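You operate a simulated robot arm through the tools that you are given. There is no shell and no other tool.

You run a simulated two-armed robot. Do the job below in one go: nothing can be reset, and whatever is moved stays where it is left.

Task
Discharge the rack's 16 uF capacitor below 5 V, then move it to the tray.
Fine: stand it up in the capacitor tray, park the test head, meter off; leave the other capacitors where they stand. Set down upright: what you pick out.

It is judged by the outcome, as a careful person would: the job done as asked, and still so three seconds after it is handed in. It fails if anything else is knocked over, pushed out of place, dropped, spilled or broken.

Robot
Two 7-joint arms with fingered hands on one trunk that stands fixed in place. Base frame: the origin is at the foot of the trunk, x ahead of it, y to its left, z up; the work surface is at about z = 0.812. Units: m, degrees, N and s.
The left shoulder is at [0.05, 0.214, 0.869], the right one opposite. With the tool pointing down near the work surface each hand reaches from about 0.4 to 0.88 m from the base axis, measured 20 degrees to its own side. Payload 3 kg a hand.
The tool frame of a hand sits at the grasp point between the pads (the TCP): z along the fingers, y along the line on which they close. The tips reach 0.026 m beyond it. The gripper opens to 0.132 m; its body begins 0.073 m behind the TCP. The gripper is a hand of 3 fingers: y runs from the thumb to the fingers, the wrist lies at [0, 0, -0.229] in the tool frame, and closing takes about 1.5 s.
Orientation is that of the tool frame in the base frame, as [roll, pitch, yaw] about the fixed x, y, z axes, in that order (R = Rz(yaw) Ry(pitch) Rx(roll)). With the fingers straight down and closing along the base's y, the tool's x points along the base's -x, its y along +y and its z along -z.

Tools
- The arms move only by the tool move_arm. It takes "left_series", "right_series" or both (then of equal length, played together; a hand with none holds still); each is a list of rows, each a list of 7 numbers: the turn, a rotation vector about the tool's x, y, z in degrees, then the shift along the tool's x, y, z in m, then the closure in counts, from 0 (fully open) to 255 (shut). In form: [[rx, ry, rz, x, y, z, jaw], ...]. A call has 1 to 20 rows; each row is the pose to reach, as a shift and turn from the pose commanded when the call began, along the tool's axes at that moment. Each row takes 0.2 s and may step no farther than 0.05 m and 8.6 degrees from the row before; otherwise, or with a gripper value out of range, the whole call is refused. A pose out of reach is approached as far as the arm can. The call stops where the force on the tool passes 90 N (or 10 N more than at its start, if that is more) or the arm is blocked; 0.2 s more then pass. The fingers move at their own pace (about 0.072 m/s each) and stop on an object; they squeeze with about 23 N. The grip force told is the motor's: it shows also when the fingers shut on nothing. Time passes only in rows, and 0.2 s behind the last, so rows that repeat a pose let the fingers close. The reply holds the time, the measured pose of the TCP, the force on the tool along the base axes, the opening and the grip force, in the units named above and with some noise, with the torque about the TCP (base axes, N m) and any sound that the robot's microphone picked up, and new pictures: "show" is both (left out), scene, wrist or none (wrist: the cameras of the hands that moved).
- Cameras (640 x 400 px; columns grow to the right, rows downward): "scene" is now at [0.0279, -0.0338, 1.5073]; the picture's right is [-0.42, -0.91, 0.00], its down [-0.53, 0.25, -0.81] and it looks along [0.74, -0.34, -0.59] (base axes); focal length 345 px, centre (320, 200). "left" rides on the left gripper at [-0.062, 0.003, -0.092] in its tool frame; the picture's right is [-0.05, -1.00, 0.00], its down [0.83, -0.04, -0.56] and it looks along [0.55, -0.03, 0.83] (tool axes); focal length 230 px, centre (320, 200). "right" rides on the right gripper at [0.062, 0.003, -0.092] in its tool frame; the picture's right is [-0.05, 1.00, 0.00], its down [-0.83, -0.04, -0.56] and it looks along [-0.55, -0.03, 0.83] (tool axes); focal length 230 px, centre (320, 200).
- set_grasp(shape, hand): the hand has 3 fingers and takes this shape, open, in about a second: jaw (thumb against the fingers, like two jaws); tri (thumb and two fingers); tip (a fingertip pinch); poke (one finger out to press); point (the index stretched); flat (the hand flat); cup (the hand cupped); fist (a fist). The gripper value then closes the fingers along that shape, each until it touches; the sizes above hold for jaw. It gives what a move gives, with no picture.
- turn_head(pan, tilt): turns the head with the scene camera to pan (to the left, within 86 degrees either way) and tilt (down, from -29 to 69), counted from straight ahead of the robot. It gives what a move gives, and a new picture of the scene camera.
- measure_at(camera, pixels): there is no depth. For up to 12 entries [column, row, z] of the newest picture of that camera ("zoom" is the newest enlarged one), the place [x, y] in the base frame at which the ray of that pixel passes the height z, good to about 0.002 m. No time passes.
- enlarge(camera, box): a new picture of the part [left, top, right, bottom] of that camera's present view, enlarged. No time passes.
- hand_in(): hands the job in; it is judged then, once.

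Open the grippers and draw the arms clear of the work before you hand the job in, unless the task says otherwise.

The tools are called after "Request:" by a JSON object that holds its "fn" and its "kwargs". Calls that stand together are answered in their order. move_arm: Moves the arms, as the interface text tells. Its arguments: {"type":"object","properties":{"left_series":{"type":"array"},"right_series":{"type":"array"},"show":{"type":"string","enum":["both","scene","wrist","none"]}},"required":[]} The other tools are called the same way: set_grasp (shape, hand) gives the hand a shape; turn_head (pan, tilt) turns the head that bears the scene camera; measure_at (camera, pixels) gives the place at which the rays of pixels pass given heights; enlarge (camera, box) takes an enlarged picture of a part of a camera's view; hand_in () hands the job in.

At the start:

```text
time_s: 0.0
left_tool_pos: [0.4354, -0.0297, 1.2269]
left_orientation: [-180.0, -0.1, 150.6]
left_ft_force: [0.0, -0.4, -0.6]
left_moment: [0.0, 0.01, -0.03]
left_gripper_width: 0.1318
left_grasp_force: 0.0
left_shape: jaw
right_tool_pos: [0.3522, -0.4008, 1.2246]
right_orientation: [180.0, 0.0, 150.6]
right_ft_force: [0.3, 0.0, 0.1]
right_moment: [-0.03, 0.01, 0.01]
right_gripper_width: 0.1319
right_grasp_force: 0.2
right_shape: jaw
head pan, tilt (commanded): [-24.9, 35.9]
```

scene: 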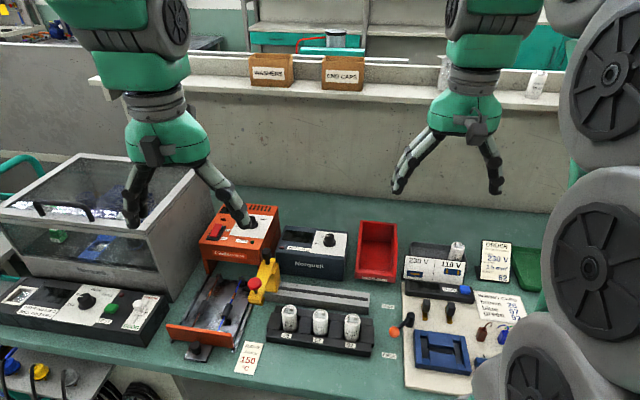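
right: 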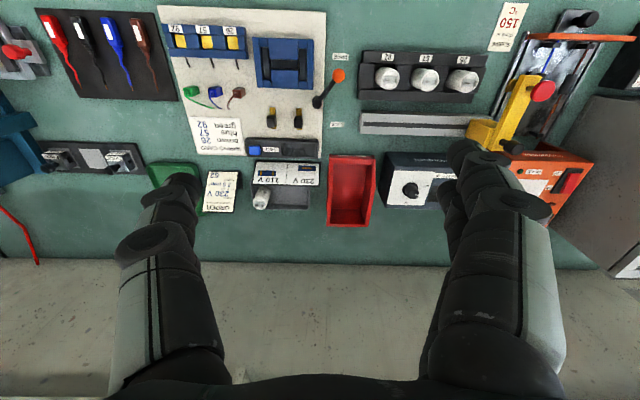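
left: 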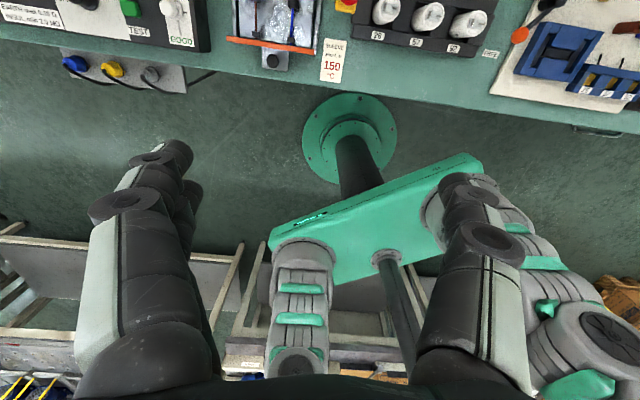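

The scene shows a capacitor rack around (320,325) with three capacitors and other gear. I'll enlarge the regions to read labels before moving.

Request:
{"fn": "enlarge", "kwargs": {"camera": "scene", "box": [240, 220, 400, 370]}}

Request:
{"fn": "enlarge", "kwargs": {"camera": "scene", "box": [380, 220, 560, 390]}}

Request:
{"fn": "enlarge", "kwargs": {"camera": "right", "box": [340, 20, 520, 150]}}

Request:
{"fn": "enlarge", "kwargs": {"camera": "scene", "box": [0, 250, 260, 400]}}

```text
2.67 times, centred on (320, 295) of scene
```

zoom: 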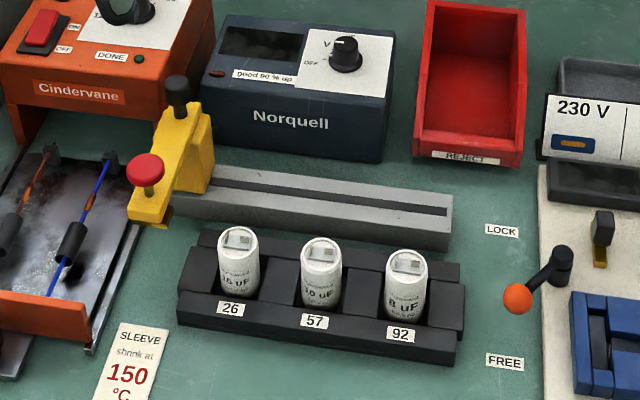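

```text
2.35 times, centred on (470, 305) of scene
```

zoom: 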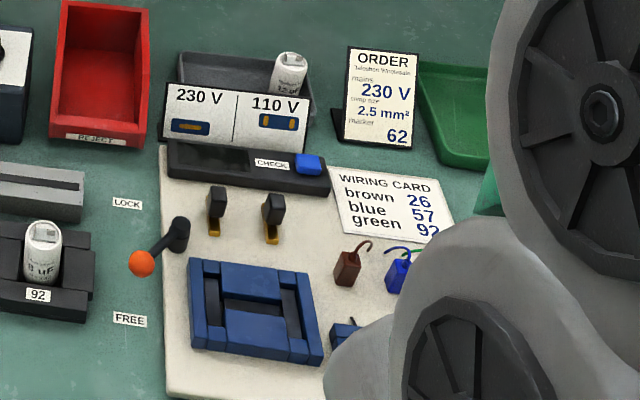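

```text
3.08 times, centred on (430, 85) of right
```

zoom: 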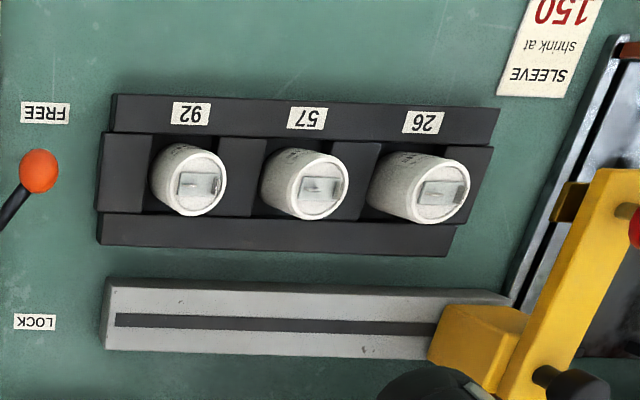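

```text
2.46 times, centred on (130, 325) of scene
```

zoom: 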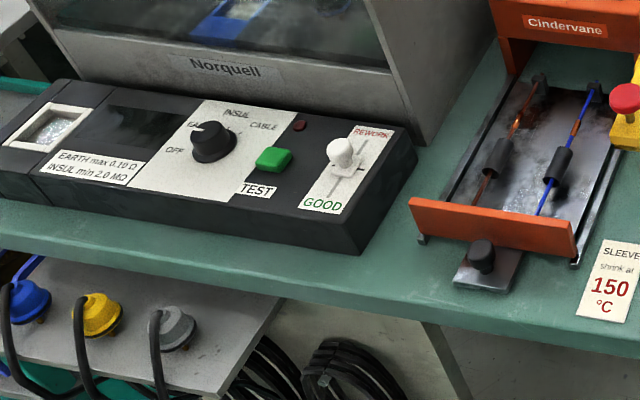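

The rack holds caps at 26/57/92, labelled about 16/30/8 uF, with a yellow test head on a rail, a Norquell meter with a dial, and a grey tray behind the 230/110 sign. I'll zoom in tighter on each.

Request:
{"fn": "enlarge", "kwargs": {"camera": "scene", "box": [270, 295, 380, 360]}}

Request:
{"fn": "enlarge", "kwargs": {"camera": "scene", "box": [270, 220, 360, 280]}}

Request:
{"fn": "enlarge", "kwargs": {"camera": "scene", "box": [230, 240, 300, 310]}}

Request:
{"fn": "enlarge", "kwargs": {"camera": "scene", "box": [395, 230, 485, 305]}}

Request:
{"fn": "enlarge", "kwargs": {"camera": "right", "box": [180, 130, 460, 240]}}

```text
5.82 times, centred on (325, 328) of scene
```

zoom: 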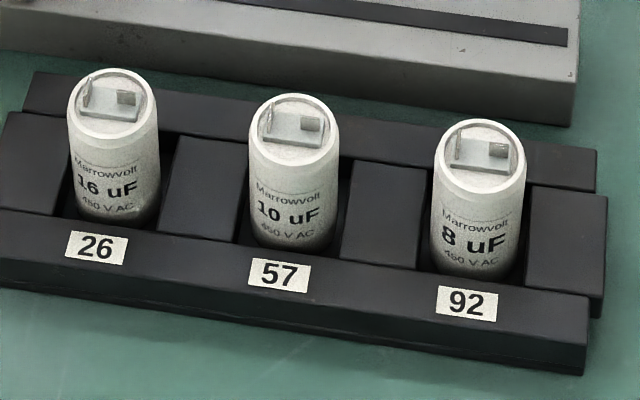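

```text
6.67 times, centred on (315, 250) of scene
```

zoom: 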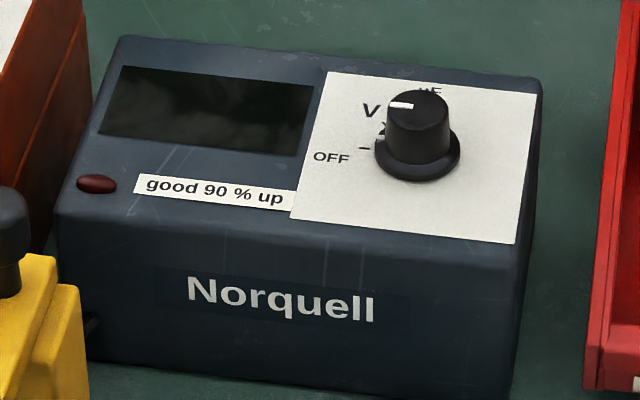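

```text
5.71 times, centred on (265, 275) of scene
```

zoom: 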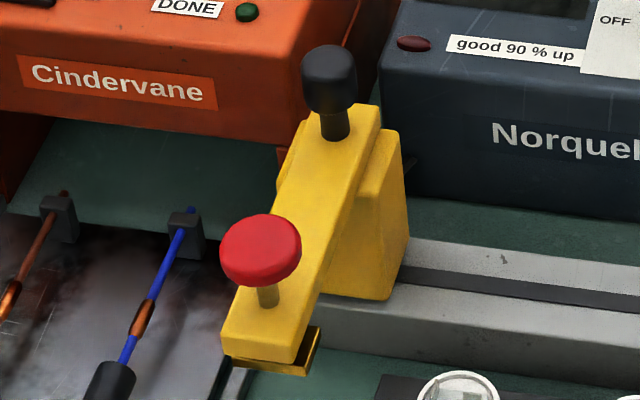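

```text
5.33 times, centred on (440, 268) of scene
```

zoom: 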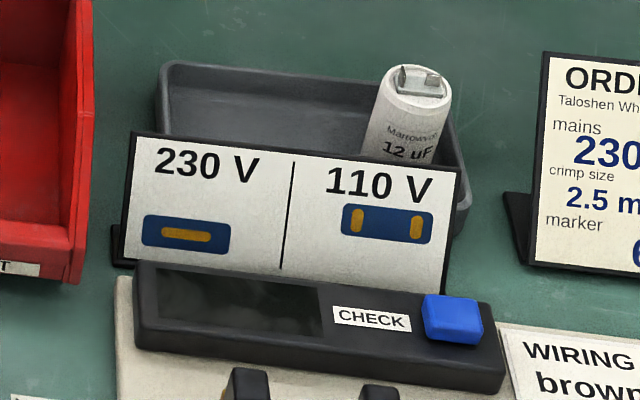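

```text
2.29 times, centred on (320, 185) of right
```

zoom: 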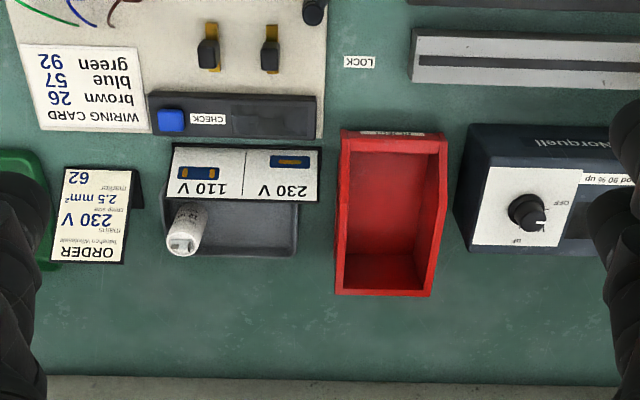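

The 16 uF cap is in slot 26; the tray behind the sign already holds a 12 uF cap; the meter dial seems to point near V. I'll measure key places now.

Request:
{"fn": "measure_at", "kwargs": {"camera": "scene", "pixels": [[290, 311, 0.9], [320, 315, 0.9], [352, 319, 0.9], [254, 284, 0.95], [269, 255, 0.98], [330, 240, 0.9], [428, 260, 0.82], [370, 308, 0.84], [268, 341, 0.812], [370, 356, 0.812], [352, 298, 0.85], [292, 285, 0.85]]}}

Request:
{"fn": "measure_at", "kwargs": {"camera": "right", "pixels": [[470, 80, 0.9], [425, 79, 0.9], [387, 78, 0.9], [468, 75, 0.9], [542, 90, 0.96], [513, 147, 0.98], [411, 190, 0.9], [290, 195, 0.82], [360, 115, 0.85], [265, 198, 0.88]]}}

```text
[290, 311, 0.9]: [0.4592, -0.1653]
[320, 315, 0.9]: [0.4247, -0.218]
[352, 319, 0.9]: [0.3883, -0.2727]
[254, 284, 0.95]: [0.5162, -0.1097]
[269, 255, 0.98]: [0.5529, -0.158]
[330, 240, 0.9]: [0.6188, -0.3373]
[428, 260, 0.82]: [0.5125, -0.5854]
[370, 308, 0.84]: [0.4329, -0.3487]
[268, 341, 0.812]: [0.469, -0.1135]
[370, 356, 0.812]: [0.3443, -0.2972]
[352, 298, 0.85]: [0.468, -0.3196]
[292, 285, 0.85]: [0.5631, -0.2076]
```

```text
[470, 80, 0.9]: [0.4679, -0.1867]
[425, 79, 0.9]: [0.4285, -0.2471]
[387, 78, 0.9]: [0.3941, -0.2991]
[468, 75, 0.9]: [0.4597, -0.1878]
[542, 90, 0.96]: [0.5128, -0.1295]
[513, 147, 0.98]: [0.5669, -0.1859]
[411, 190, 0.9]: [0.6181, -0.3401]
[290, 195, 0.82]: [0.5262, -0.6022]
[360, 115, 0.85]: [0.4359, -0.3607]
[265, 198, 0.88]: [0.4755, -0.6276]
```

By triangulating the two views, the 16 uF cap top is near (0.482,-0.172,0.866). I'll zoom in strongly on the dial, head, and rail in both cameras.

Request:
{"fn": "enlarge", "kwargs": {"camera": "scene", "box": [310, 225, 355, 253]}}

Request:
{"fn": "enlarge", "kwargs": {"camera": "right", "box": [380, 140, 460, 215]}}

Request:
{"fn": "enlarge", "kwargs": {"camera": "right", "box": [450, 60, 570, 160]}}

Request:
{"fn": "enlarge", "kwargs": {"camera": "scene", "box": [235, 245, 285, 310]}}

Request:
{"fn": "enlarge", "kwargs": {"camera": "scene", "box": [195, 200, 285, 270]}}

```text
14.22 times, centred on (332, 239) of scene
```

zoom: 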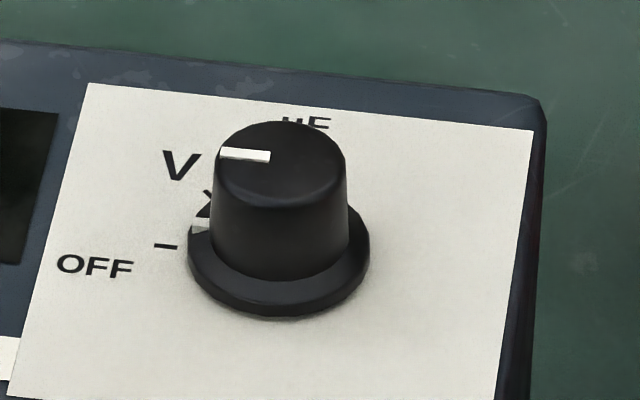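

```text
5.33 times, centred on (420, 178) of right
```

zoom: 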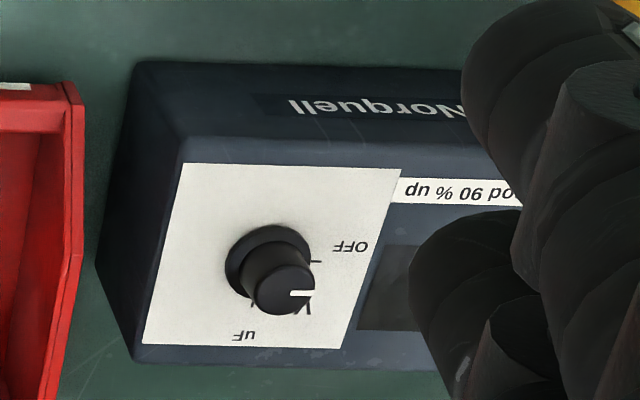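

```text
4.00 times, centred on (510, 110) of right
```

zoom: 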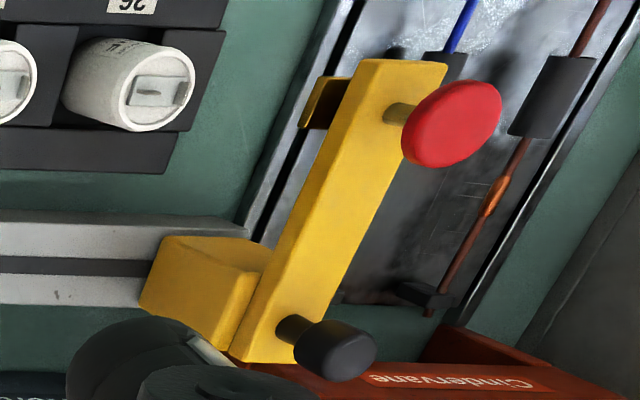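

```text
6.15 times, centred on (260, 278) of scene
```

zoom: 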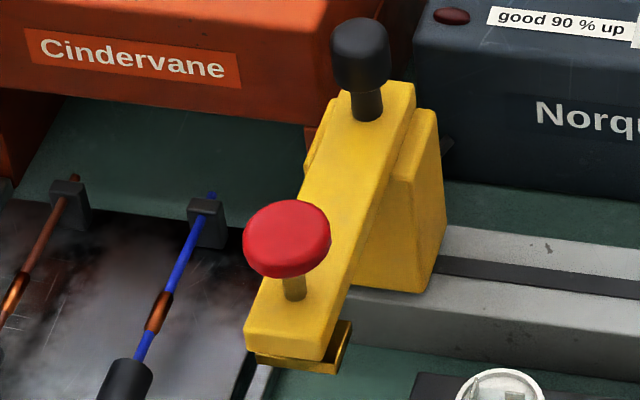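

```text
5.71 times, centred on (240, 235) of scene
```

zoom: 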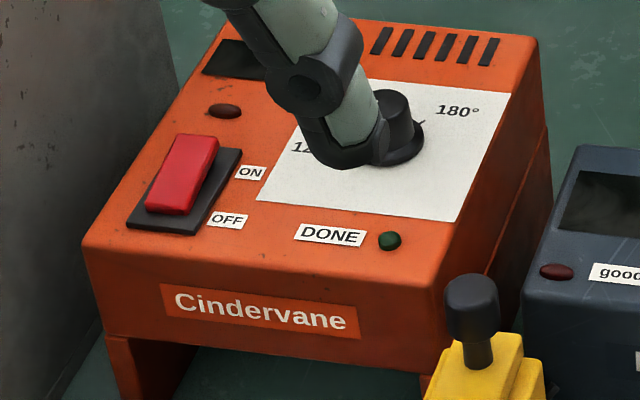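

The dial pointer (on the knob top) lines up with the OFF tick, so the meter is off, with V and uF further clockwise. I'll triangulate button, knob, dial, caps with rays at two heights from both cameras.

Request:
{"fn": "measure_at", "kwargs": {"camera": "scene", "pixels": [[254.6, 282.6, 0.95], [254.6, 282.6, 0.85], [266.5, 251.2, 0.95], [266.5, 251.2, 0.85], [329.2, 236.2, 0.95], [329.2, 236.2, 0.85], [289.3, 310, 0.866], [320.5, 314, 0.866], [352.5, 318.5, 0.866]]}}

Request:
{"fn": "measure_at", "kwargs": {"camera": "right", "pixels": [[543.75, 90, 0.95], [543.75, 90, 0.85], [515, 147.5, 0.95], [515, 147.5, 0.85], [413.4, 194.9, 0.95], [413.4, 194.9, 0.85], [470, 81.8, 0.866], [428.5, 81.2, 0.866], [391, 80.5, 0.866]]}}

```text
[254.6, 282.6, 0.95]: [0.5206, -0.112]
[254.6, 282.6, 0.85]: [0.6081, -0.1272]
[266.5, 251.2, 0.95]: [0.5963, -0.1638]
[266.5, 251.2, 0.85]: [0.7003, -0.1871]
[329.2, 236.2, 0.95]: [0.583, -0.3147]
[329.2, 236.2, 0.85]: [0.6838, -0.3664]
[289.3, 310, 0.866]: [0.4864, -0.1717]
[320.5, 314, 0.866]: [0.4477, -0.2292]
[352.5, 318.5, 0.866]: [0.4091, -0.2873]
```

```text
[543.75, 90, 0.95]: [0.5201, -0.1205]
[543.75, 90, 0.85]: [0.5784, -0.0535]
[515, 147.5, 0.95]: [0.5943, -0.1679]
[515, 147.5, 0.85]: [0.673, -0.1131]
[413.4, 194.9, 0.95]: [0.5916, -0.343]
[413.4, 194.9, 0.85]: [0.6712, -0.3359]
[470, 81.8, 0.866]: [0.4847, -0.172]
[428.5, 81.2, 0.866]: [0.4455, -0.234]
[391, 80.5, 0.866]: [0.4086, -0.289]
```

Triangulated: button about (0.528,-0.114,0.940), black knob (0.600,-0.165,0.945), dial top (0.631,-0.340,0.902). The head sits one pitch (~0.07 m) left of cap 26. Next I re-zoom on the dial to measure tick directions.

Request:
{"fn": "enlarge", "kwargs": {"camera": "right", "box": [395, 175, 435, 205]}}

Request:
{"fn": "enlarge", "kwargs": {"camera": "scene", "box": [345, 290, 385, 340]}}

Request:
{"fn": "enlarge", "kwargs": {"camera": "right", "box": [240, 150, 340, 230]}}

```text
13.33 times, centred on (415, 190) of right
```

zoom: 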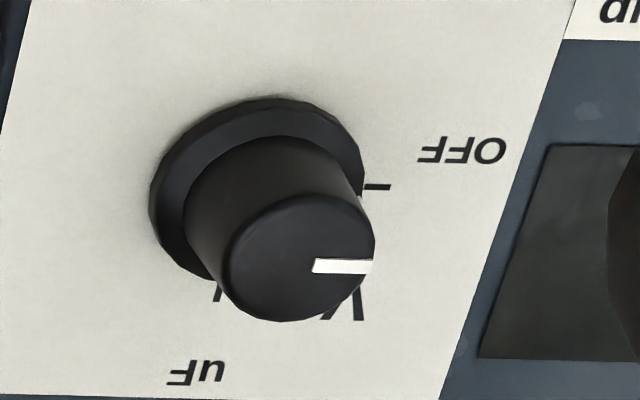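

```text
8.00 times, centred on (365, 315) of scene
```

zoom: 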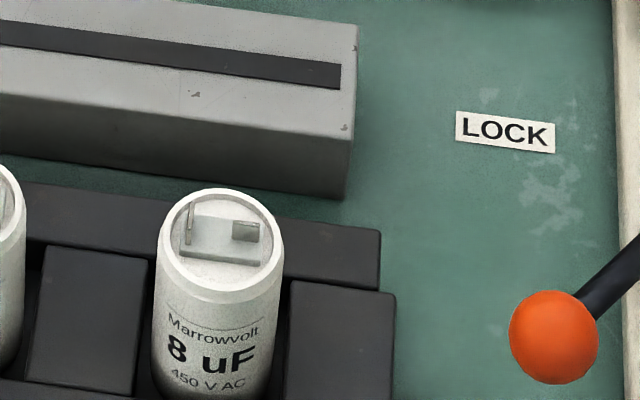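

```text
5.00 times, centred on (290, 190) of right
```

zoom: 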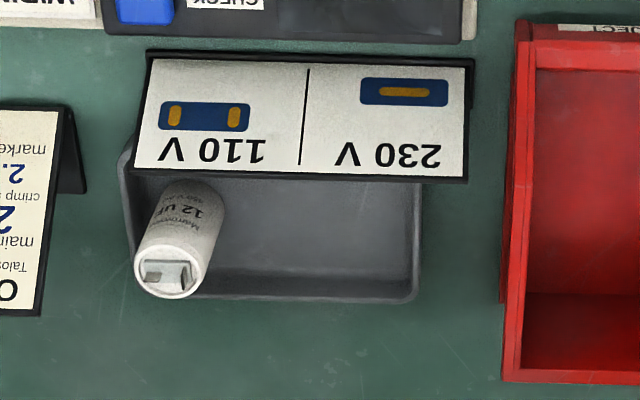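

Pointer in the right zoom points straight at OFF (image right), confirming the meter is off. I'll measure tick positions on the panel with both zooms.

Request:
{"fn": "enlarge", "kwargs": {"camera": "right", "box": [395, 175, 435, 205]}}

Request:
{"fn": "measure_at", "kwargs": {"camera": "zoom", "pixels": [[378, 187, 0.877], [218, 295, 0.877], [258, 188, 0.88], [372, 266, 0.902], [303, 258, 0.902], [313, 266, 0.902], [60, 0, 0.877], [462, 149, 0.877], [198, 372, 0.877]]}}

Request:
{"fn": "enlarge", "kwargs": {"camera": "scene", "box": [310, 225, 355, 253]}}

Request:
{"fn": "measure_at", "kwargs": {"camera": "zoom", "pixels": [[165, 245, 0.877], [207, 195, 0.877], [278, 262, 0.877], [220, 153, 0.902], [280, 164, 0.902], [270, 156, 0.902], [88, 84, 0.877], [531, 130, 0.877], [181, 165, 0.877], [95, 266, 0.877], [8, 385, 0.877]]}}

```text
13.33 times, centred on (415, 190) of right
```

zoom: 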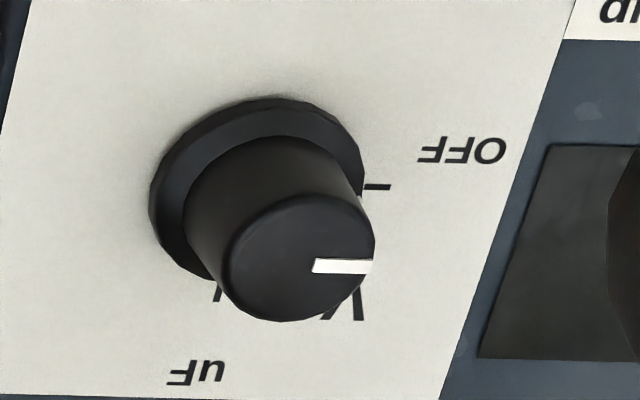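

```text
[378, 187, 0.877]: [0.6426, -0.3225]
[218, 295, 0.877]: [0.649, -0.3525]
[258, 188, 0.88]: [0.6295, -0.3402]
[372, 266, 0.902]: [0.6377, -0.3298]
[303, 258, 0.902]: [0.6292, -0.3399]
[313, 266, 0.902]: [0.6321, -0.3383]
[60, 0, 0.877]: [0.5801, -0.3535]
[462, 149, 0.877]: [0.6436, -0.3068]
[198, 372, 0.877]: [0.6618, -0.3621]
```

```text
14.22 times, centred on (332, 239) of scene
```

zoom: 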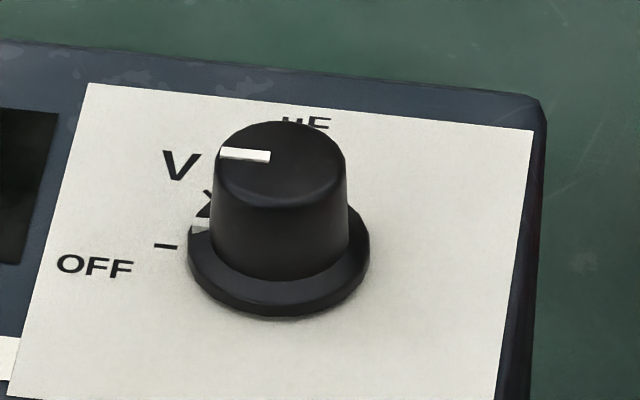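

```text
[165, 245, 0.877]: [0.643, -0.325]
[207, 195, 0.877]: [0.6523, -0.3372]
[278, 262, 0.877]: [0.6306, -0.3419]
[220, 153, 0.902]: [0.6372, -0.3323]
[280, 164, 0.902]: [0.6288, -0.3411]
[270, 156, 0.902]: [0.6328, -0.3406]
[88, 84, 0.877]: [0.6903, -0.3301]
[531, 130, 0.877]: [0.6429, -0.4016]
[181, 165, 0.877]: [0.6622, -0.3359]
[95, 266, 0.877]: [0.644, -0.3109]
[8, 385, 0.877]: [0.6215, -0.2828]
```

Dial centre ≈ (0.630,-0.3405); OFF is at 52° and V at ~8° so V needs ~43° clockwise. I move the right hand to above the dial with the fingers partly closed.

Request:
{"fn": "move_arm", "kwargs": {"right_series": [[0, 0, 0, -0.024, 0.021, 0.0194, 40], [0, 0, 0, -0.047, 0.042, 0.0388, 80], [0, 0, 0, -0.071, 0.063, 0.0582, 110], [0, 0, 0, -0.0945, 0.0839, 0.0776, 110], [0, 0, 0, -0.118, 0.1049, 0.097, 110], [0, 0, 0, -0.1418, 0.1259, 0.1164, 110], [0, 0, 0, -0.1654, 0.1469, 0.1358, 110], [0, 0, 0, -0.189, 0.1678, 0.1552, 110], [0, 0, 0, -0.2127, 0.1888, 0.1746, 110], [0, 0, 0, -0.2127, 0.1888, 0.1746, 110]], "show": "both"}}

```text
time_s: 2.2
left_tool_pos: [0.4355, -0.0286, 1.2257]
left_orientation: [-180.0, 0.0, 150.6]
left_ft_force: [-0.1, 0.3, 0.0]
left_moment: [0.01, 0.01, 0.02]
left_gripper_width: 0.1318
left_grasp_force: 0.2
left_shape: jaw
right_tool_pos: [0.6333, -0.3382, 1.0487]
right_orientation: [180.0, 0.0, 150.6]
right_ft_force: [0.1, -0.8, 1.0]
right_moment: [-0.01, -0.01, 0.0]
right_gripper_width: 0.0758
right_grasp_force: 0.0
right_shape: jaw
head pan, tilt (commanded): [-24.9, 35.9]
```

scene: 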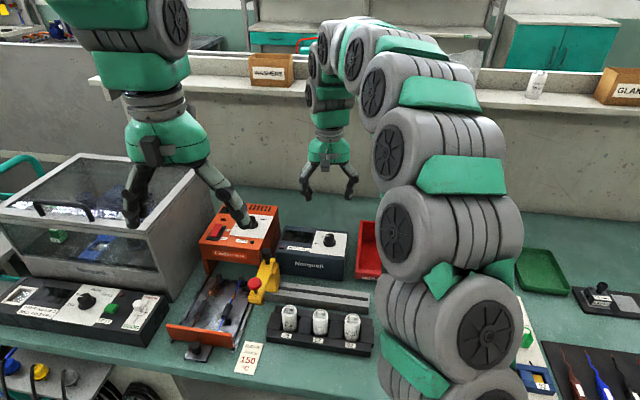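
right: 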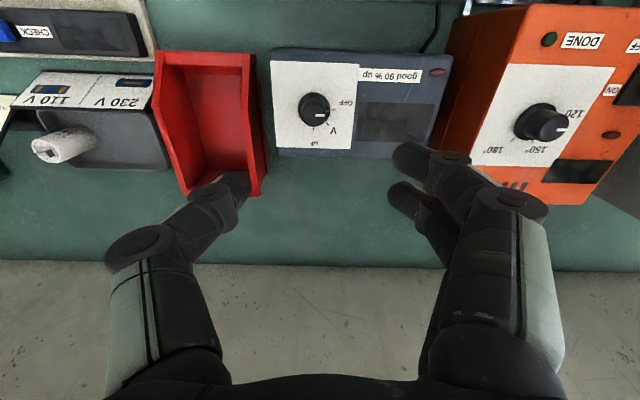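

The hand is above the dial; dial top is visible at about (315,107) in the right view. I'll enlarge and measure it again at the nearer range.

Request:
{"fn": "enlarge", "kwargs": {"camera": "right", "box": [265, 55, 375, 155]}}

Request:
{"fn": "enlarge", "kwargs": {"camera": "right", "box": [290, 85, 340, 130]}}

```text
4.00 times, centred on (320, 105) of right
```

zoom: 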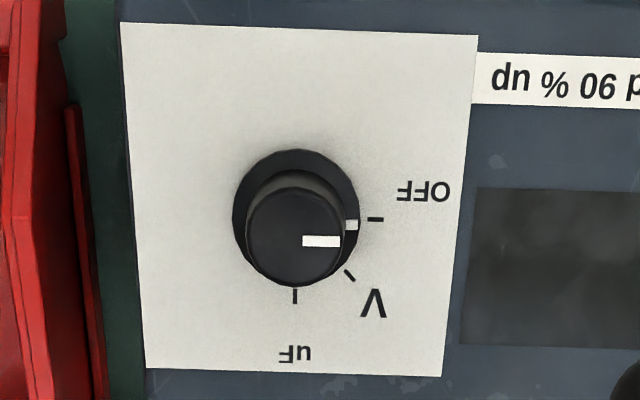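

```text
8.89 times, centred on (315, 108) of right
```

zoom: 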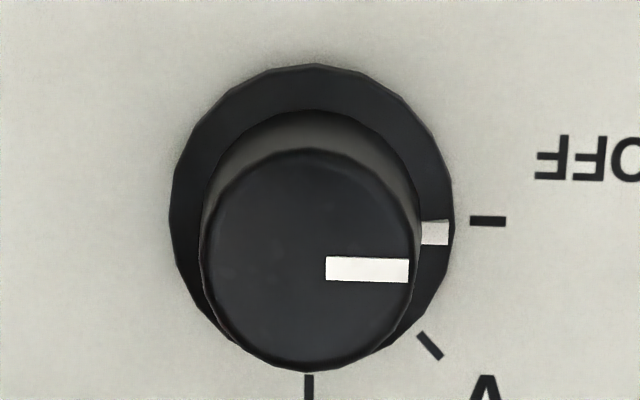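

Clear: ticks OFF, V, uF at 45° spacing and pointer at OFF. Measuring the dial centre from this zoom.

Request:
{"fn": "measure_at", "kwargs": {"camera": "zoom", "pixels": [[308, 262, 0.902], [312, 216, 0.88], [488, 221, 0.877], [309, 387, 0.877], [430, 346, 0.877], [308, 262, 0.896], [201, 262, 0.902], [415, 262, 0.902]]}}

Request:
{"fn": "measure_at", "kwargs": {"camera": "right", "pixels": [[263, 193, 0.88], [160, 55, 0.88], [238, 55, 0.88], [465, 20, 0.92], [440, 145, 0.92], [276, 150, 0.877]]}}

Request:
{"fn": "measure_at", "kwargs": {"camera": "scene", "pixels": [[360, 220, 0.88], [204, 235, 0.92], [260, 250, 0.92], [280, 208, 0.92]]}}

```text
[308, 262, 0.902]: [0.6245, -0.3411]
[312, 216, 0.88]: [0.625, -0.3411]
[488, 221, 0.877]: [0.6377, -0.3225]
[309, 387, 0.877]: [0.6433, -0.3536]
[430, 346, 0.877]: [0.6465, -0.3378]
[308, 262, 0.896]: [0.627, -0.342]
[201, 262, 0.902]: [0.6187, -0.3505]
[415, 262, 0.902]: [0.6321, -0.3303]
```

```text
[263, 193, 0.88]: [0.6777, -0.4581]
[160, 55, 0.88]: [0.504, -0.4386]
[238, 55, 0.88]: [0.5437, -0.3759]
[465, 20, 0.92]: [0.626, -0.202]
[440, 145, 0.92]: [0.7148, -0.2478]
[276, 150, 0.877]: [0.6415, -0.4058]
```

```text
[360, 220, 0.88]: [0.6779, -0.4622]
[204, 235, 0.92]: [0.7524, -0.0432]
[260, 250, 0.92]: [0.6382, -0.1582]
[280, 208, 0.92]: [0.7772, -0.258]
```

Best estimate for the dial centre is (0.627,-0.341). I close the fingers to about 0.054 m and descend most of the way.

Request:
{"fn": "move_arm", "kwargs": {"right_series": [[0, 0, 0, 0.0026, -0.0015, 0.0, 150], [0, 0, 0, 0.0026, -0.0015, 0.02, 150], [0, 0, 0, 0.0026, -0.0015, 0.04, 150], [0, 0, 0, 0.0026, -0.0015, 0.06, 150], [0, 0, 0, 0.0026, -0.0015, 0.08, 150], [0, 0, 0, 0.0026, -0.0015, 0.09, 150], [0, 0, 0, 0.0026, -0.0015, 0.1, 150], [0, 0, 0, 0.0026, -0.0015, 0.1, 150]], "show": "both"}}

```text
time_s: 4.0
left_tool_pos: [0.4358, -0.029, 1.2261]
left_orientation: [-179.9, -0.1, 150.7]
left_ft_force: [0.8, -0.6, 0.4]
left_moment: [0.0, 0.0, -0.01]
left_gripper_width: 0.1318
left_grasp_force: 0.0
left_shape: jaw
right_tool_pos: [0.6263, -0.3412, 0.952]
right_orientation: [-180.0, -0.1, 150.5]
right_ft_force: [-0.1, -0.4, -0.9]
right_moment: [-0.01, 0.0, 0.04]
right_gripper_width: 0.0548
right_grasp_force: 0.1
right_shape: jaw
head pan, tilt (commanded): [-24.9, 35.9]
```

scene: 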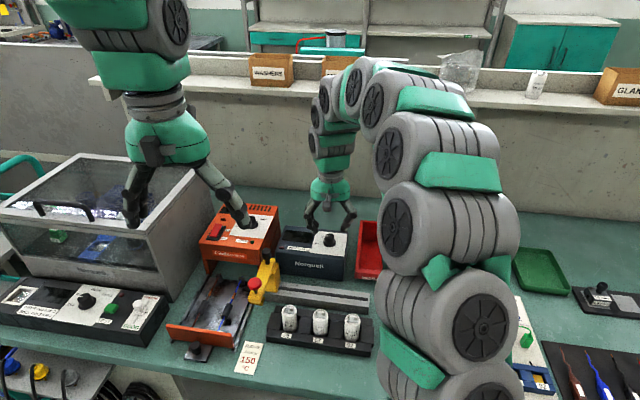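
right: 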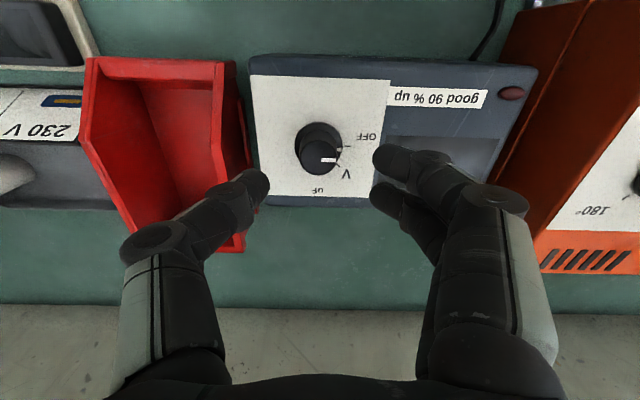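

The fingertips are 24 mm above the knob. I re-measure the dial from this view to check alignment.

Request:
{"fn": "enlarge", "kwargs": {"camera": "right", "box": [280, 110, 370, 200]}}

Request:
{"fn": "measure_at", "kwargs": {"camera": "right", "pixels": [[322, 156, 0.902], [319, 147, 0.88], [258, 183, 0.926], [383, 160, 0.926], [378, 190, 0.926]]}}

```text
4.44 times, centred on (325, 155) of right
```

zoom: 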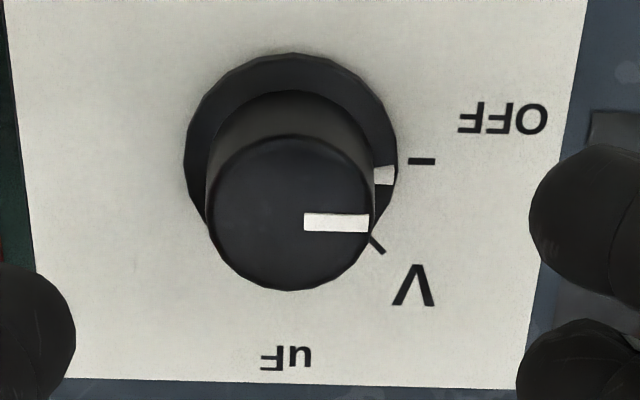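

```text
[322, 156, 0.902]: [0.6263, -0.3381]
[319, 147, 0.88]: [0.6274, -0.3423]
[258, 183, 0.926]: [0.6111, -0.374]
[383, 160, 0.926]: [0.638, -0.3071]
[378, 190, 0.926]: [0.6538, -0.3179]
```

Alignment is good (knob ≈ (0.626,-0.3405)). I descend the last 40 mm and close on the knob.

Request:
{"fn": "move_arm", "kwargs": {"right_series": [[0, 0, 0, 0, 0, 0.012, 150], [0, 0, 0, 0, 0, 0.024, 150], [0, 0, 0, 0, 0, 0.034, 150], [0, 0, 0, 0, 0, 0.039, 150], [0, 0, 0, 0, 0, 0.039, 150], [0, 0, 0, 0, 0, 0.039, 190], [0, 0, 0, 0, 0, 0.039, 220], [0, 0, 0, 0, 0, 0.039, 230], [0, 0, 0, 0, 0, 0.039, 230], [0, 0, 0, 0, 0, 0.039, 230], [0, 0, 0, 0, 0, 0.039, 230]], "show": "both"}}

```text
time_s: 6.4
left_tool_pos: [0.4354, -0.0291, 1.2256]
left_orientation: [180.0, -0.1, 150.6]
left_ft_force: [0.2, -0.3, 0.1]
left_moment: [-0.01, 0.03, 0.01]
left_gripper_width: 0.1319
left_grasp_force: 0.0
left_shape: jaw
right_tool_pos: [0.6273, -0.3412, 0.9123]
right_orientation: [180.0, 0.0, 150.6]
right_ft_force: [0.4, -3.0, -3.6]
right_moment: [-0.04, -0.02, 0.02]
right_gripper_width: 0.0152
right_grasp_force: 22.8
right_shape: jaw
head pan, tilt (commanded): [-24.9, 35.9]
```

scene: 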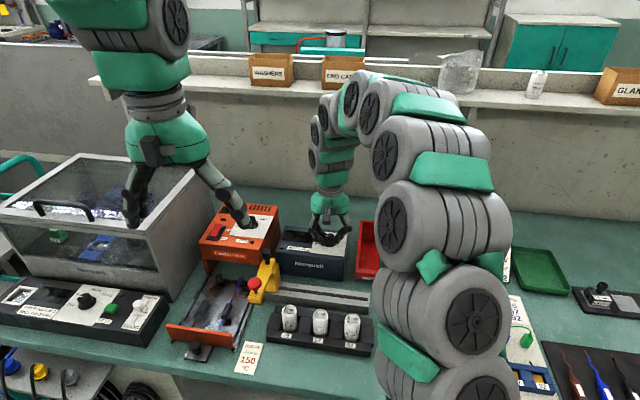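
right: 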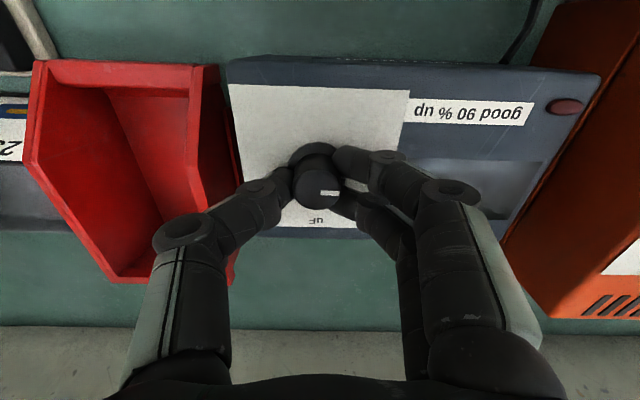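

The knob is gripped (22.8 N). I turn +45° about tool z (clockwise seen from above) to reach V.

Request:
{"fn": "move_arm", "kwargs": {"right_series": [[0, 0, 6.5, 0, 0, 0, 230], [0, 0, 13, 0, 0, 0, 230], [0, 0, 19.5, 0, 0, 0, 230], [0, 0, 26, 0, 0, 0, 230], [0, 0, 32.5, 0, 0, 0, 230], [0, 0, 39, 0, 0, 0, 230], [0, 0, 45, 0, 0, 0, 230], [0, 0, 46, 0, 0, 0, 230], [0, 0, 46, 0, 0, 0, 230]], "show": "both"}}

```text
time_s: 8.4
left_tool_pos: [0.4365, -0.0309, 1.2267]
left_orientation: [-179.9, 0.0, 150.5]
left_ft_force: [-0.3, 0.1, -0.9]
left_moment: [-0.02, -0.03, 0.03]
left_gripper_width: 0.132
left_grasp_force: 0.1
left_shape: jaw
right_tool_pos: [0.6287, -0.3424, 0.9126]
right_orientation: [179.9, -0.1, 104.6]
right_ft_force: [-3.2, -22.4, 4.1]
right_moment: [-0.39, 0.16, 0.05]
right_gripper_width: 0.0153
right_grasp_force: 23.0
right_shape: jaw
head pan, tilt (commanded): [-24.9, 35.9]
```

scene: 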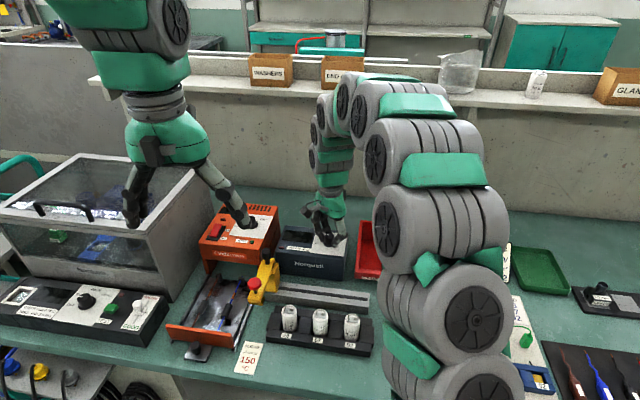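
right: 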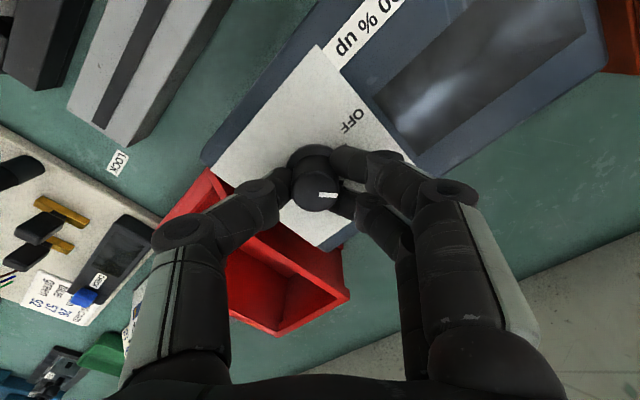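

The knob turned with the hand (pointer stays aligned), though a −22 N lateral force in y appeared. I check the pointer, display, and whether the thumb touches the red bin.

Request:
{"fn": "enlarge", "kwargs": {"camera": "right", "box": [260, 100, 420, 240]}}

Request:
{"fn": "enlarge", "kwargs": {"camera": "scene", "box": [270, 190, 390, 285]}}

Request:
{"fn": "enlarge", "kwargs": {"camera": "right", "box": [150, 160, 360, 340]}}

```text
2.86 times, centred on (340, 170) of right
```

zoom: 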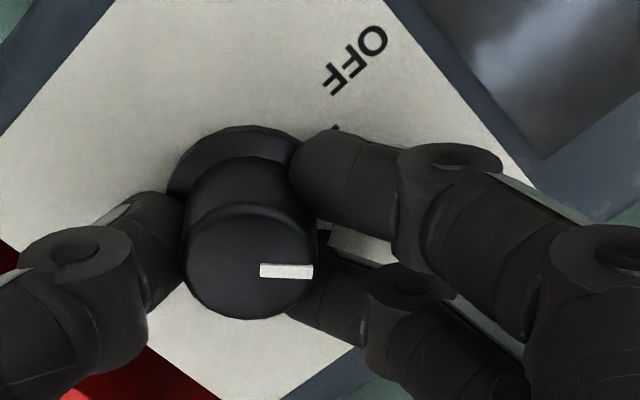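

```text
4.21 times, centred on (330, 238) of scene
```

zoom: 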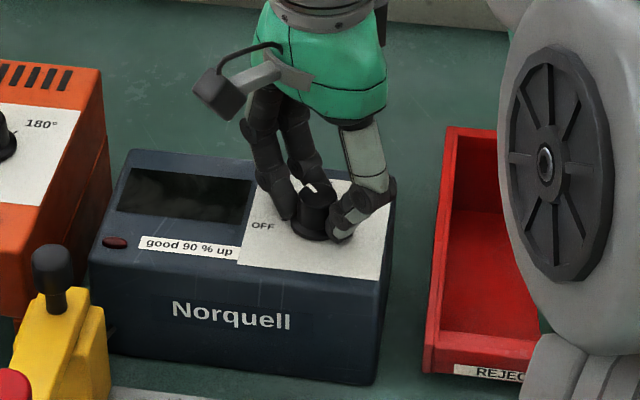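

```text
2.22 times, centred on (255, 250) of right
```

zoom: 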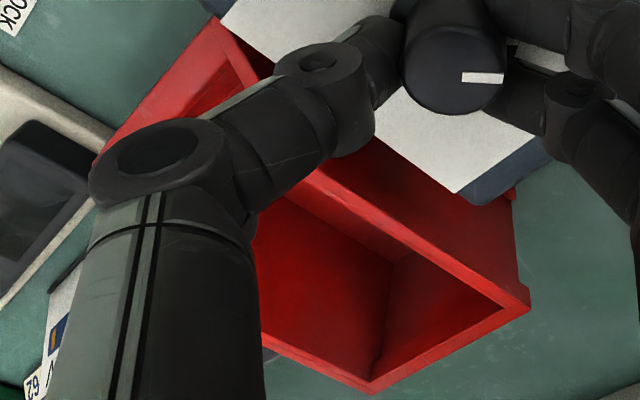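

The display is still dark. I release the knob gently and lift a little to see the pointer position clearly.

Request:
{"fn": "move_arm", "kwargs": {"right_series": [[0, 0, 0, 0, 0, 0, 200], [0, 0, 0, 0, 0, 0, 170], [0, 0, 0, 0, 0, 0, 150], [0, 0, 0, 0, 0, 0, 150], [0, 0, 0, 0, 0, -0.02, 150], [0, 0, 0, 0, 0, -0.05, 150], [0, 0, 0, 0, 0, -0.08, 150], [0, 0, 0, 0, 0, -0.11, 150], [0, 0, 0, 0, 0, -0.13, 150], [0, 0, 0, 0, 0, -0.13, 150]], "show": "both"}}

Request:
{"fn": "enlarge", "kwargs": {"camera": "scene", "box": [270, 220, 360, 280]}}

Request:
{"fn": "enlarge", "kwargs": {"camera": "right", "box": [240, 0, 440, 140]}}

```text
time_s: 10.6
left_tool_pos: [0.4349, -0.0296, 1.228]
left_orientation: [180.0, -0.1, 150.6]
left_ft_force: [0.8, 0.0, 0.8]
left_moment: [-0.02, 0.01, 0.0]
left_gripper_width: 0.1321
left_grasp_force: 0.0
left_shape: jaw
right_tool_pos: [0.6277, -0.3404, 1.043]
right_orientation: [-180.0, 0.0, 104.5]
right_ft_force: [0.0, 0.7, -0.4]
right_moment: [0.0, -0.01, 0.0]
right_gripper_width: 0.0541
right_grasp_force: 0.0
right_shape: jaw
head pan, tilt (commanded): [-24.9, 35.9]
```

scene: 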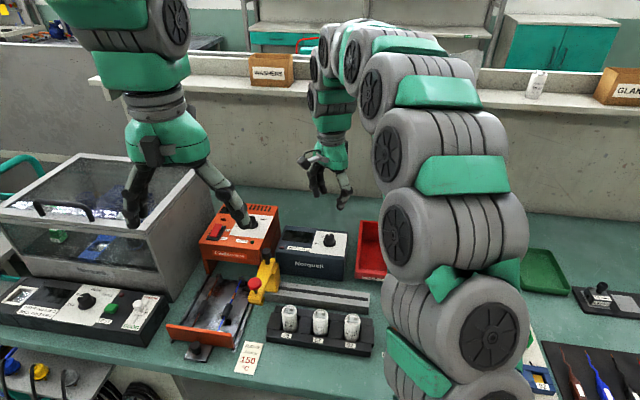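
right: 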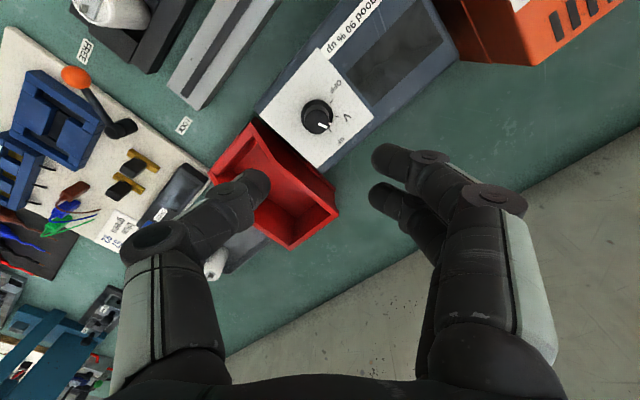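

```text
6.67 times, centred on (315, 250) of scene
```

zoom: 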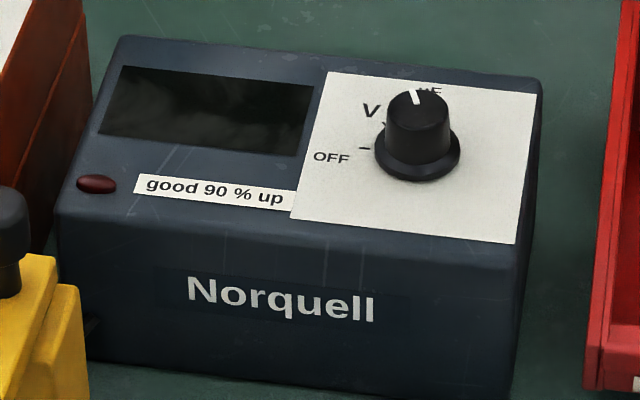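

```text
2.86 times, centred on (340, 70) of right
```

zoom: 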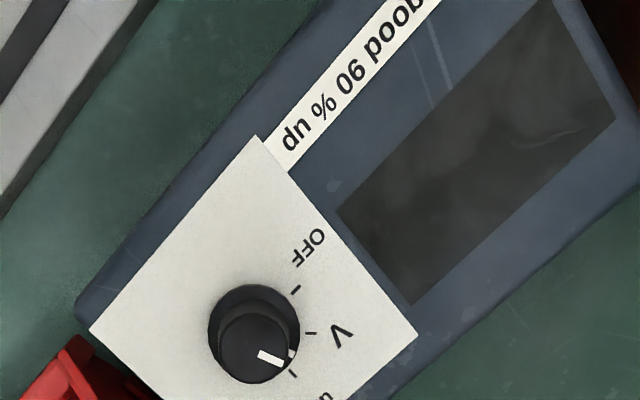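

The meter body has not moved, but the pointer now looks past V. I zoom closer on the dial.

Request:
{"fn": "enlarge", "kwargs": {"camera": "right", "box": [295, 90, 350, 150]}}

Request:
{"fn": "enlarge", "kwargs": {"camera": "scene", "box": [310, 225, 355, 253]}}

```text
6.67 times, centred on (322, 120) of right
```

zoom: 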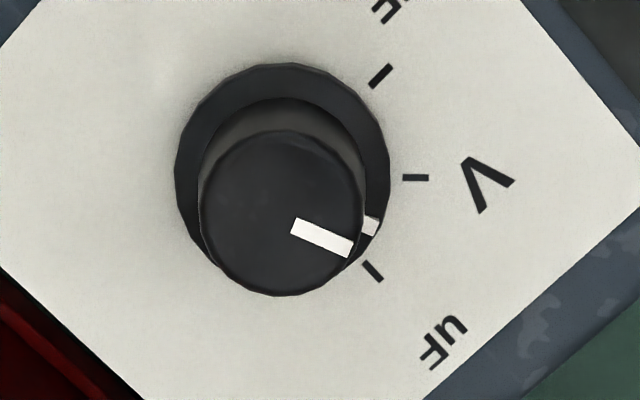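

```text
14.22 times, centred on (332, 239) of scene
```

zoom: 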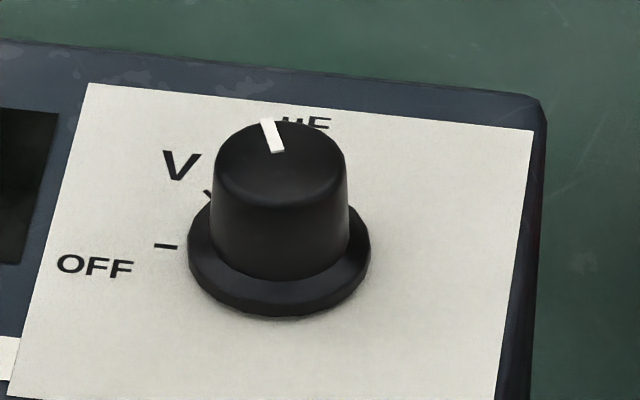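

The pointer sits about 22° past V, because lateral preload dragged the knob on release. I measure the knob centre again from this view so the next grip is better centred.

Request:
{"fn": "enlarge", "kwargs": {"camera": "right", "box": [295, 90, 350, 150]}}

Request:
{"fn": "measure_at", "kwargs": {"camera": "zoom", "pixels": [[281, 213, 0.902], [283, 176, 0.88], [281, 213, 0.905], [281, 213, 0.898], [380, 76, 0.877], [415, 178, 0.877], [374, 272, 0.877]]}}

```text
6.67 times, centred on (322, 120) of right
```

zoom: 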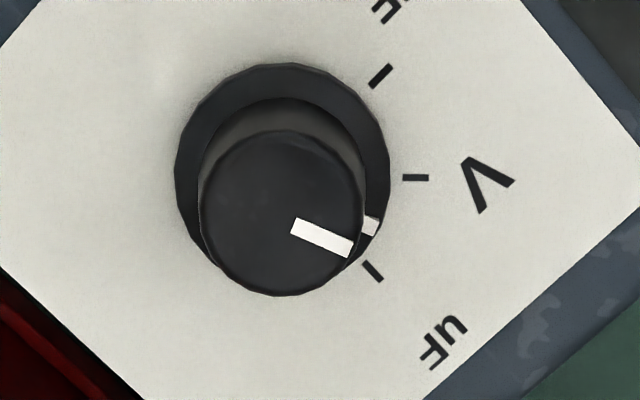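

```text
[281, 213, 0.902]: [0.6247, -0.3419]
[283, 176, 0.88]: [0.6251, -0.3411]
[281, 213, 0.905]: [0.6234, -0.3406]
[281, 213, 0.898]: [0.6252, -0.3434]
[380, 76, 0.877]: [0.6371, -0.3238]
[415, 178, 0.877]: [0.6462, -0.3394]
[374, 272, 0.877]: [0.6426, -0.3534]
```

The centre is (0.6252,-0.3413), matching the force pattern (TCP was ~2 mm off). I shift −2 mm in tool y, descend, grip, and check force before turning back ~21°.

Request:
{"fn": "move_arm", "kwargs": {"right_series": [[0, 0, 0, 0, -0.002, 0.03, 150], [0, 0, 0, 0, -0.002, 0.07, 150], [0, 0, 0, 0, -0.002, 0.1, 150], [0, 0, 0, 0, -0.002, 0.12, 150], [0, 0, 0, 0, -0.002, 0.129, 150], [0, 0, 0, 0, -0.002, 0.129, 150], [0, 0, 0, 0, -0.002, 0.129, 190], [0, 0, 0, 0, -0.002, 0.129, 220], [0, 0, 0, 0, -0.002, 0.129, 230], [0, 0, 0, 0, -0.002, 0.129, 230], [0, 0, 0, 0, -0.002, 0.129, 230]], "show": "wrist"}}

```text
time_s: 13.0
left_tool_pos: [0.4355, -0.0302, 1.2258]
left_orientation: [-180.0, 0.0, 150.5]
left_ft_force: [-0.1, 0.2, -0.6]
left_moment: [-0.01, -0.02, -0.01]
left_gripper_width: 0.132
left_grasp_force: 0.1
left_shape: jaw
right_tool_pos: [0.6272, -0.343, 0.9128]
right_orientation: [-180.0, 0.1, 104.4]
right_ft_force: [-2.0, -4.1, -4.6]
right_moment: [-0.09, -0.02, 0.0]
right_gripper_width: 0.0151
right_grasp_force: 23.7
right_shape: jaw
head pan, tilt (commanded): [-24.9, 35.9]
```

right: 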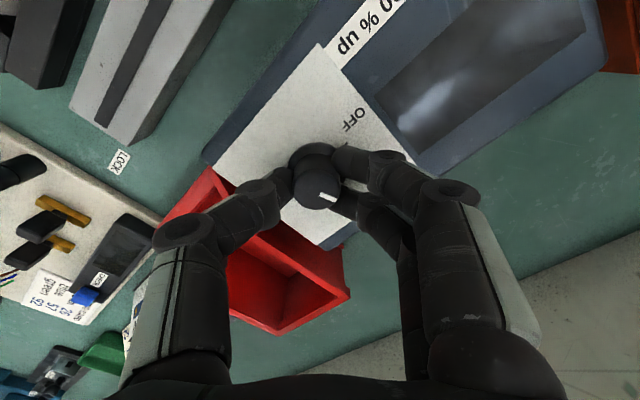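

Gripped with low lateral force (−2,−4 N). Now I turn back −21° about tool z.

Request:
{"fn": "move_arm", "kwargs": {"right_series": [[0, 0, -5, 0, 0, 0, 230], [0, 0, -10, 0, 0, 0, 230], [0, 0, -15, 0, 0, 0, 230], [0, 0, -21, 0, 0, 0, 230], [0, 0, -21, 0, 0, 0, 230]], "show": "wrist"}}

Request:
{"fn": "enlarge", "kwargs": {"camera": "right", "box": [260, 80, 420, 240]}}

Request:
{"fn": "enlarge", "kwargs": {"camera": "scene", "box": [270, 220, 360, 280]}}

```text
time_s: 14.2
left_tool_pos: [0.4352, -0.0301, 1.2266]
left_orientation: [-180.0, 0.1, 150.6]
left_ft_force: [0.5, 0.1, 0.3]
left_moment: [0.02, -0.02, 0.01]
left_gripper_width: 0.132
left_grasp_force: 0.2
left_shape: jaw
right_tool_pos: [0.6265, -0.3407, 0.913]
right_orientation: [179.9, 0.1, 125.6]
right_ft_force: [12.5, -11.4, -4.0]
right_moment: [-0.17, -0.27, 0.02]
right_gripper_width: 0.0146
right_grasp_force: 22.8
right_shape: jaw
head pan, tilt (commanded): [-24.9, 35.9]
```

right: 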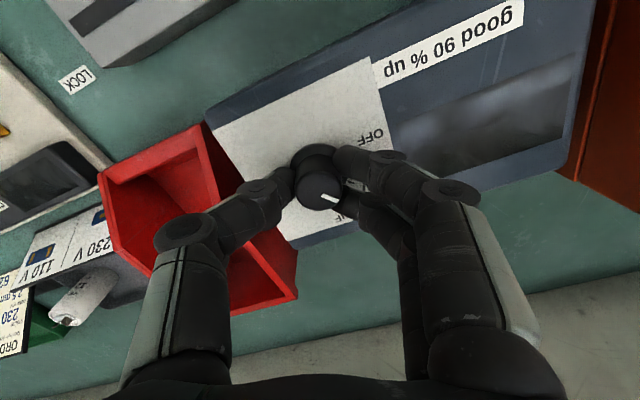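

```text
2.50 times, centred on (340, 160) of right
```

zoom: 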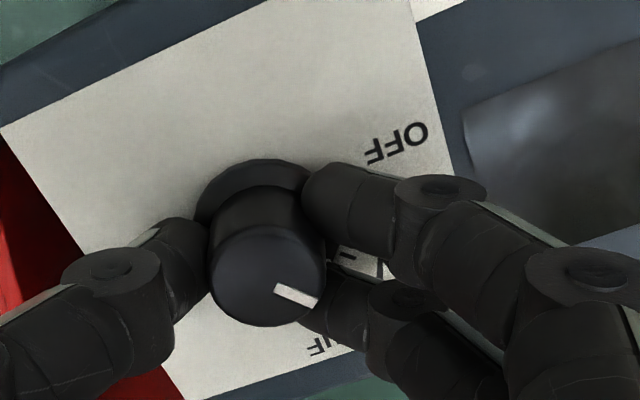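

```text
6.67 times, centred on (315, 250) of scene
```

zoom: 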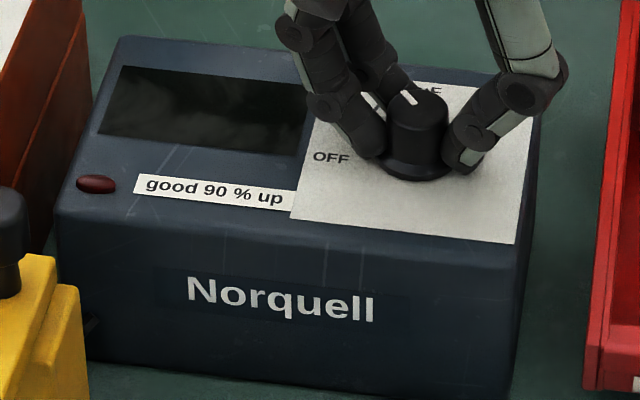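

Pointer now matches V's direction (~22° in this rotated view). I relieve the lateral force with a −1.2 mm shift along tool x before releasing.

Request:
{"fn": "move_arm", "kwargs": {"right_series": [[0, 0, 0, -0.0006, 0, 0, 230], [0, 0, 0, -0.0012, 0.0002, 0, 230], [0, 0, 0, -0.0012, 0.0002, 0, 230]], "show": "none"}}

```text
time_s: 15.0
left_tool_pos: [0.4357, -0.0294, 1.2267]
left_orientation: [180.0, 0.0, 150.5]
left_ft_force: [0.1, 0.0, -0.6]
left_moment: [-0.02, -0.01, 0.0]
left_gripper_width: 0.1319
left_grasp_force: 0.1
left_shape: jaw
right_tool_pos: [0.6273, -0.3418, 0.9134]
right_orientation: [179.9, 0.0, 125.5]
right_ft_force: [3.2, -2.7, -0.1]
right_moment: [-0.03, -0.12, 0.0]
right_gripper_width: 0.0145
right_grasp_force: 22.7
right_shape: jaw
head pan, tilt (commanded): [-24.9, 35.9]
```

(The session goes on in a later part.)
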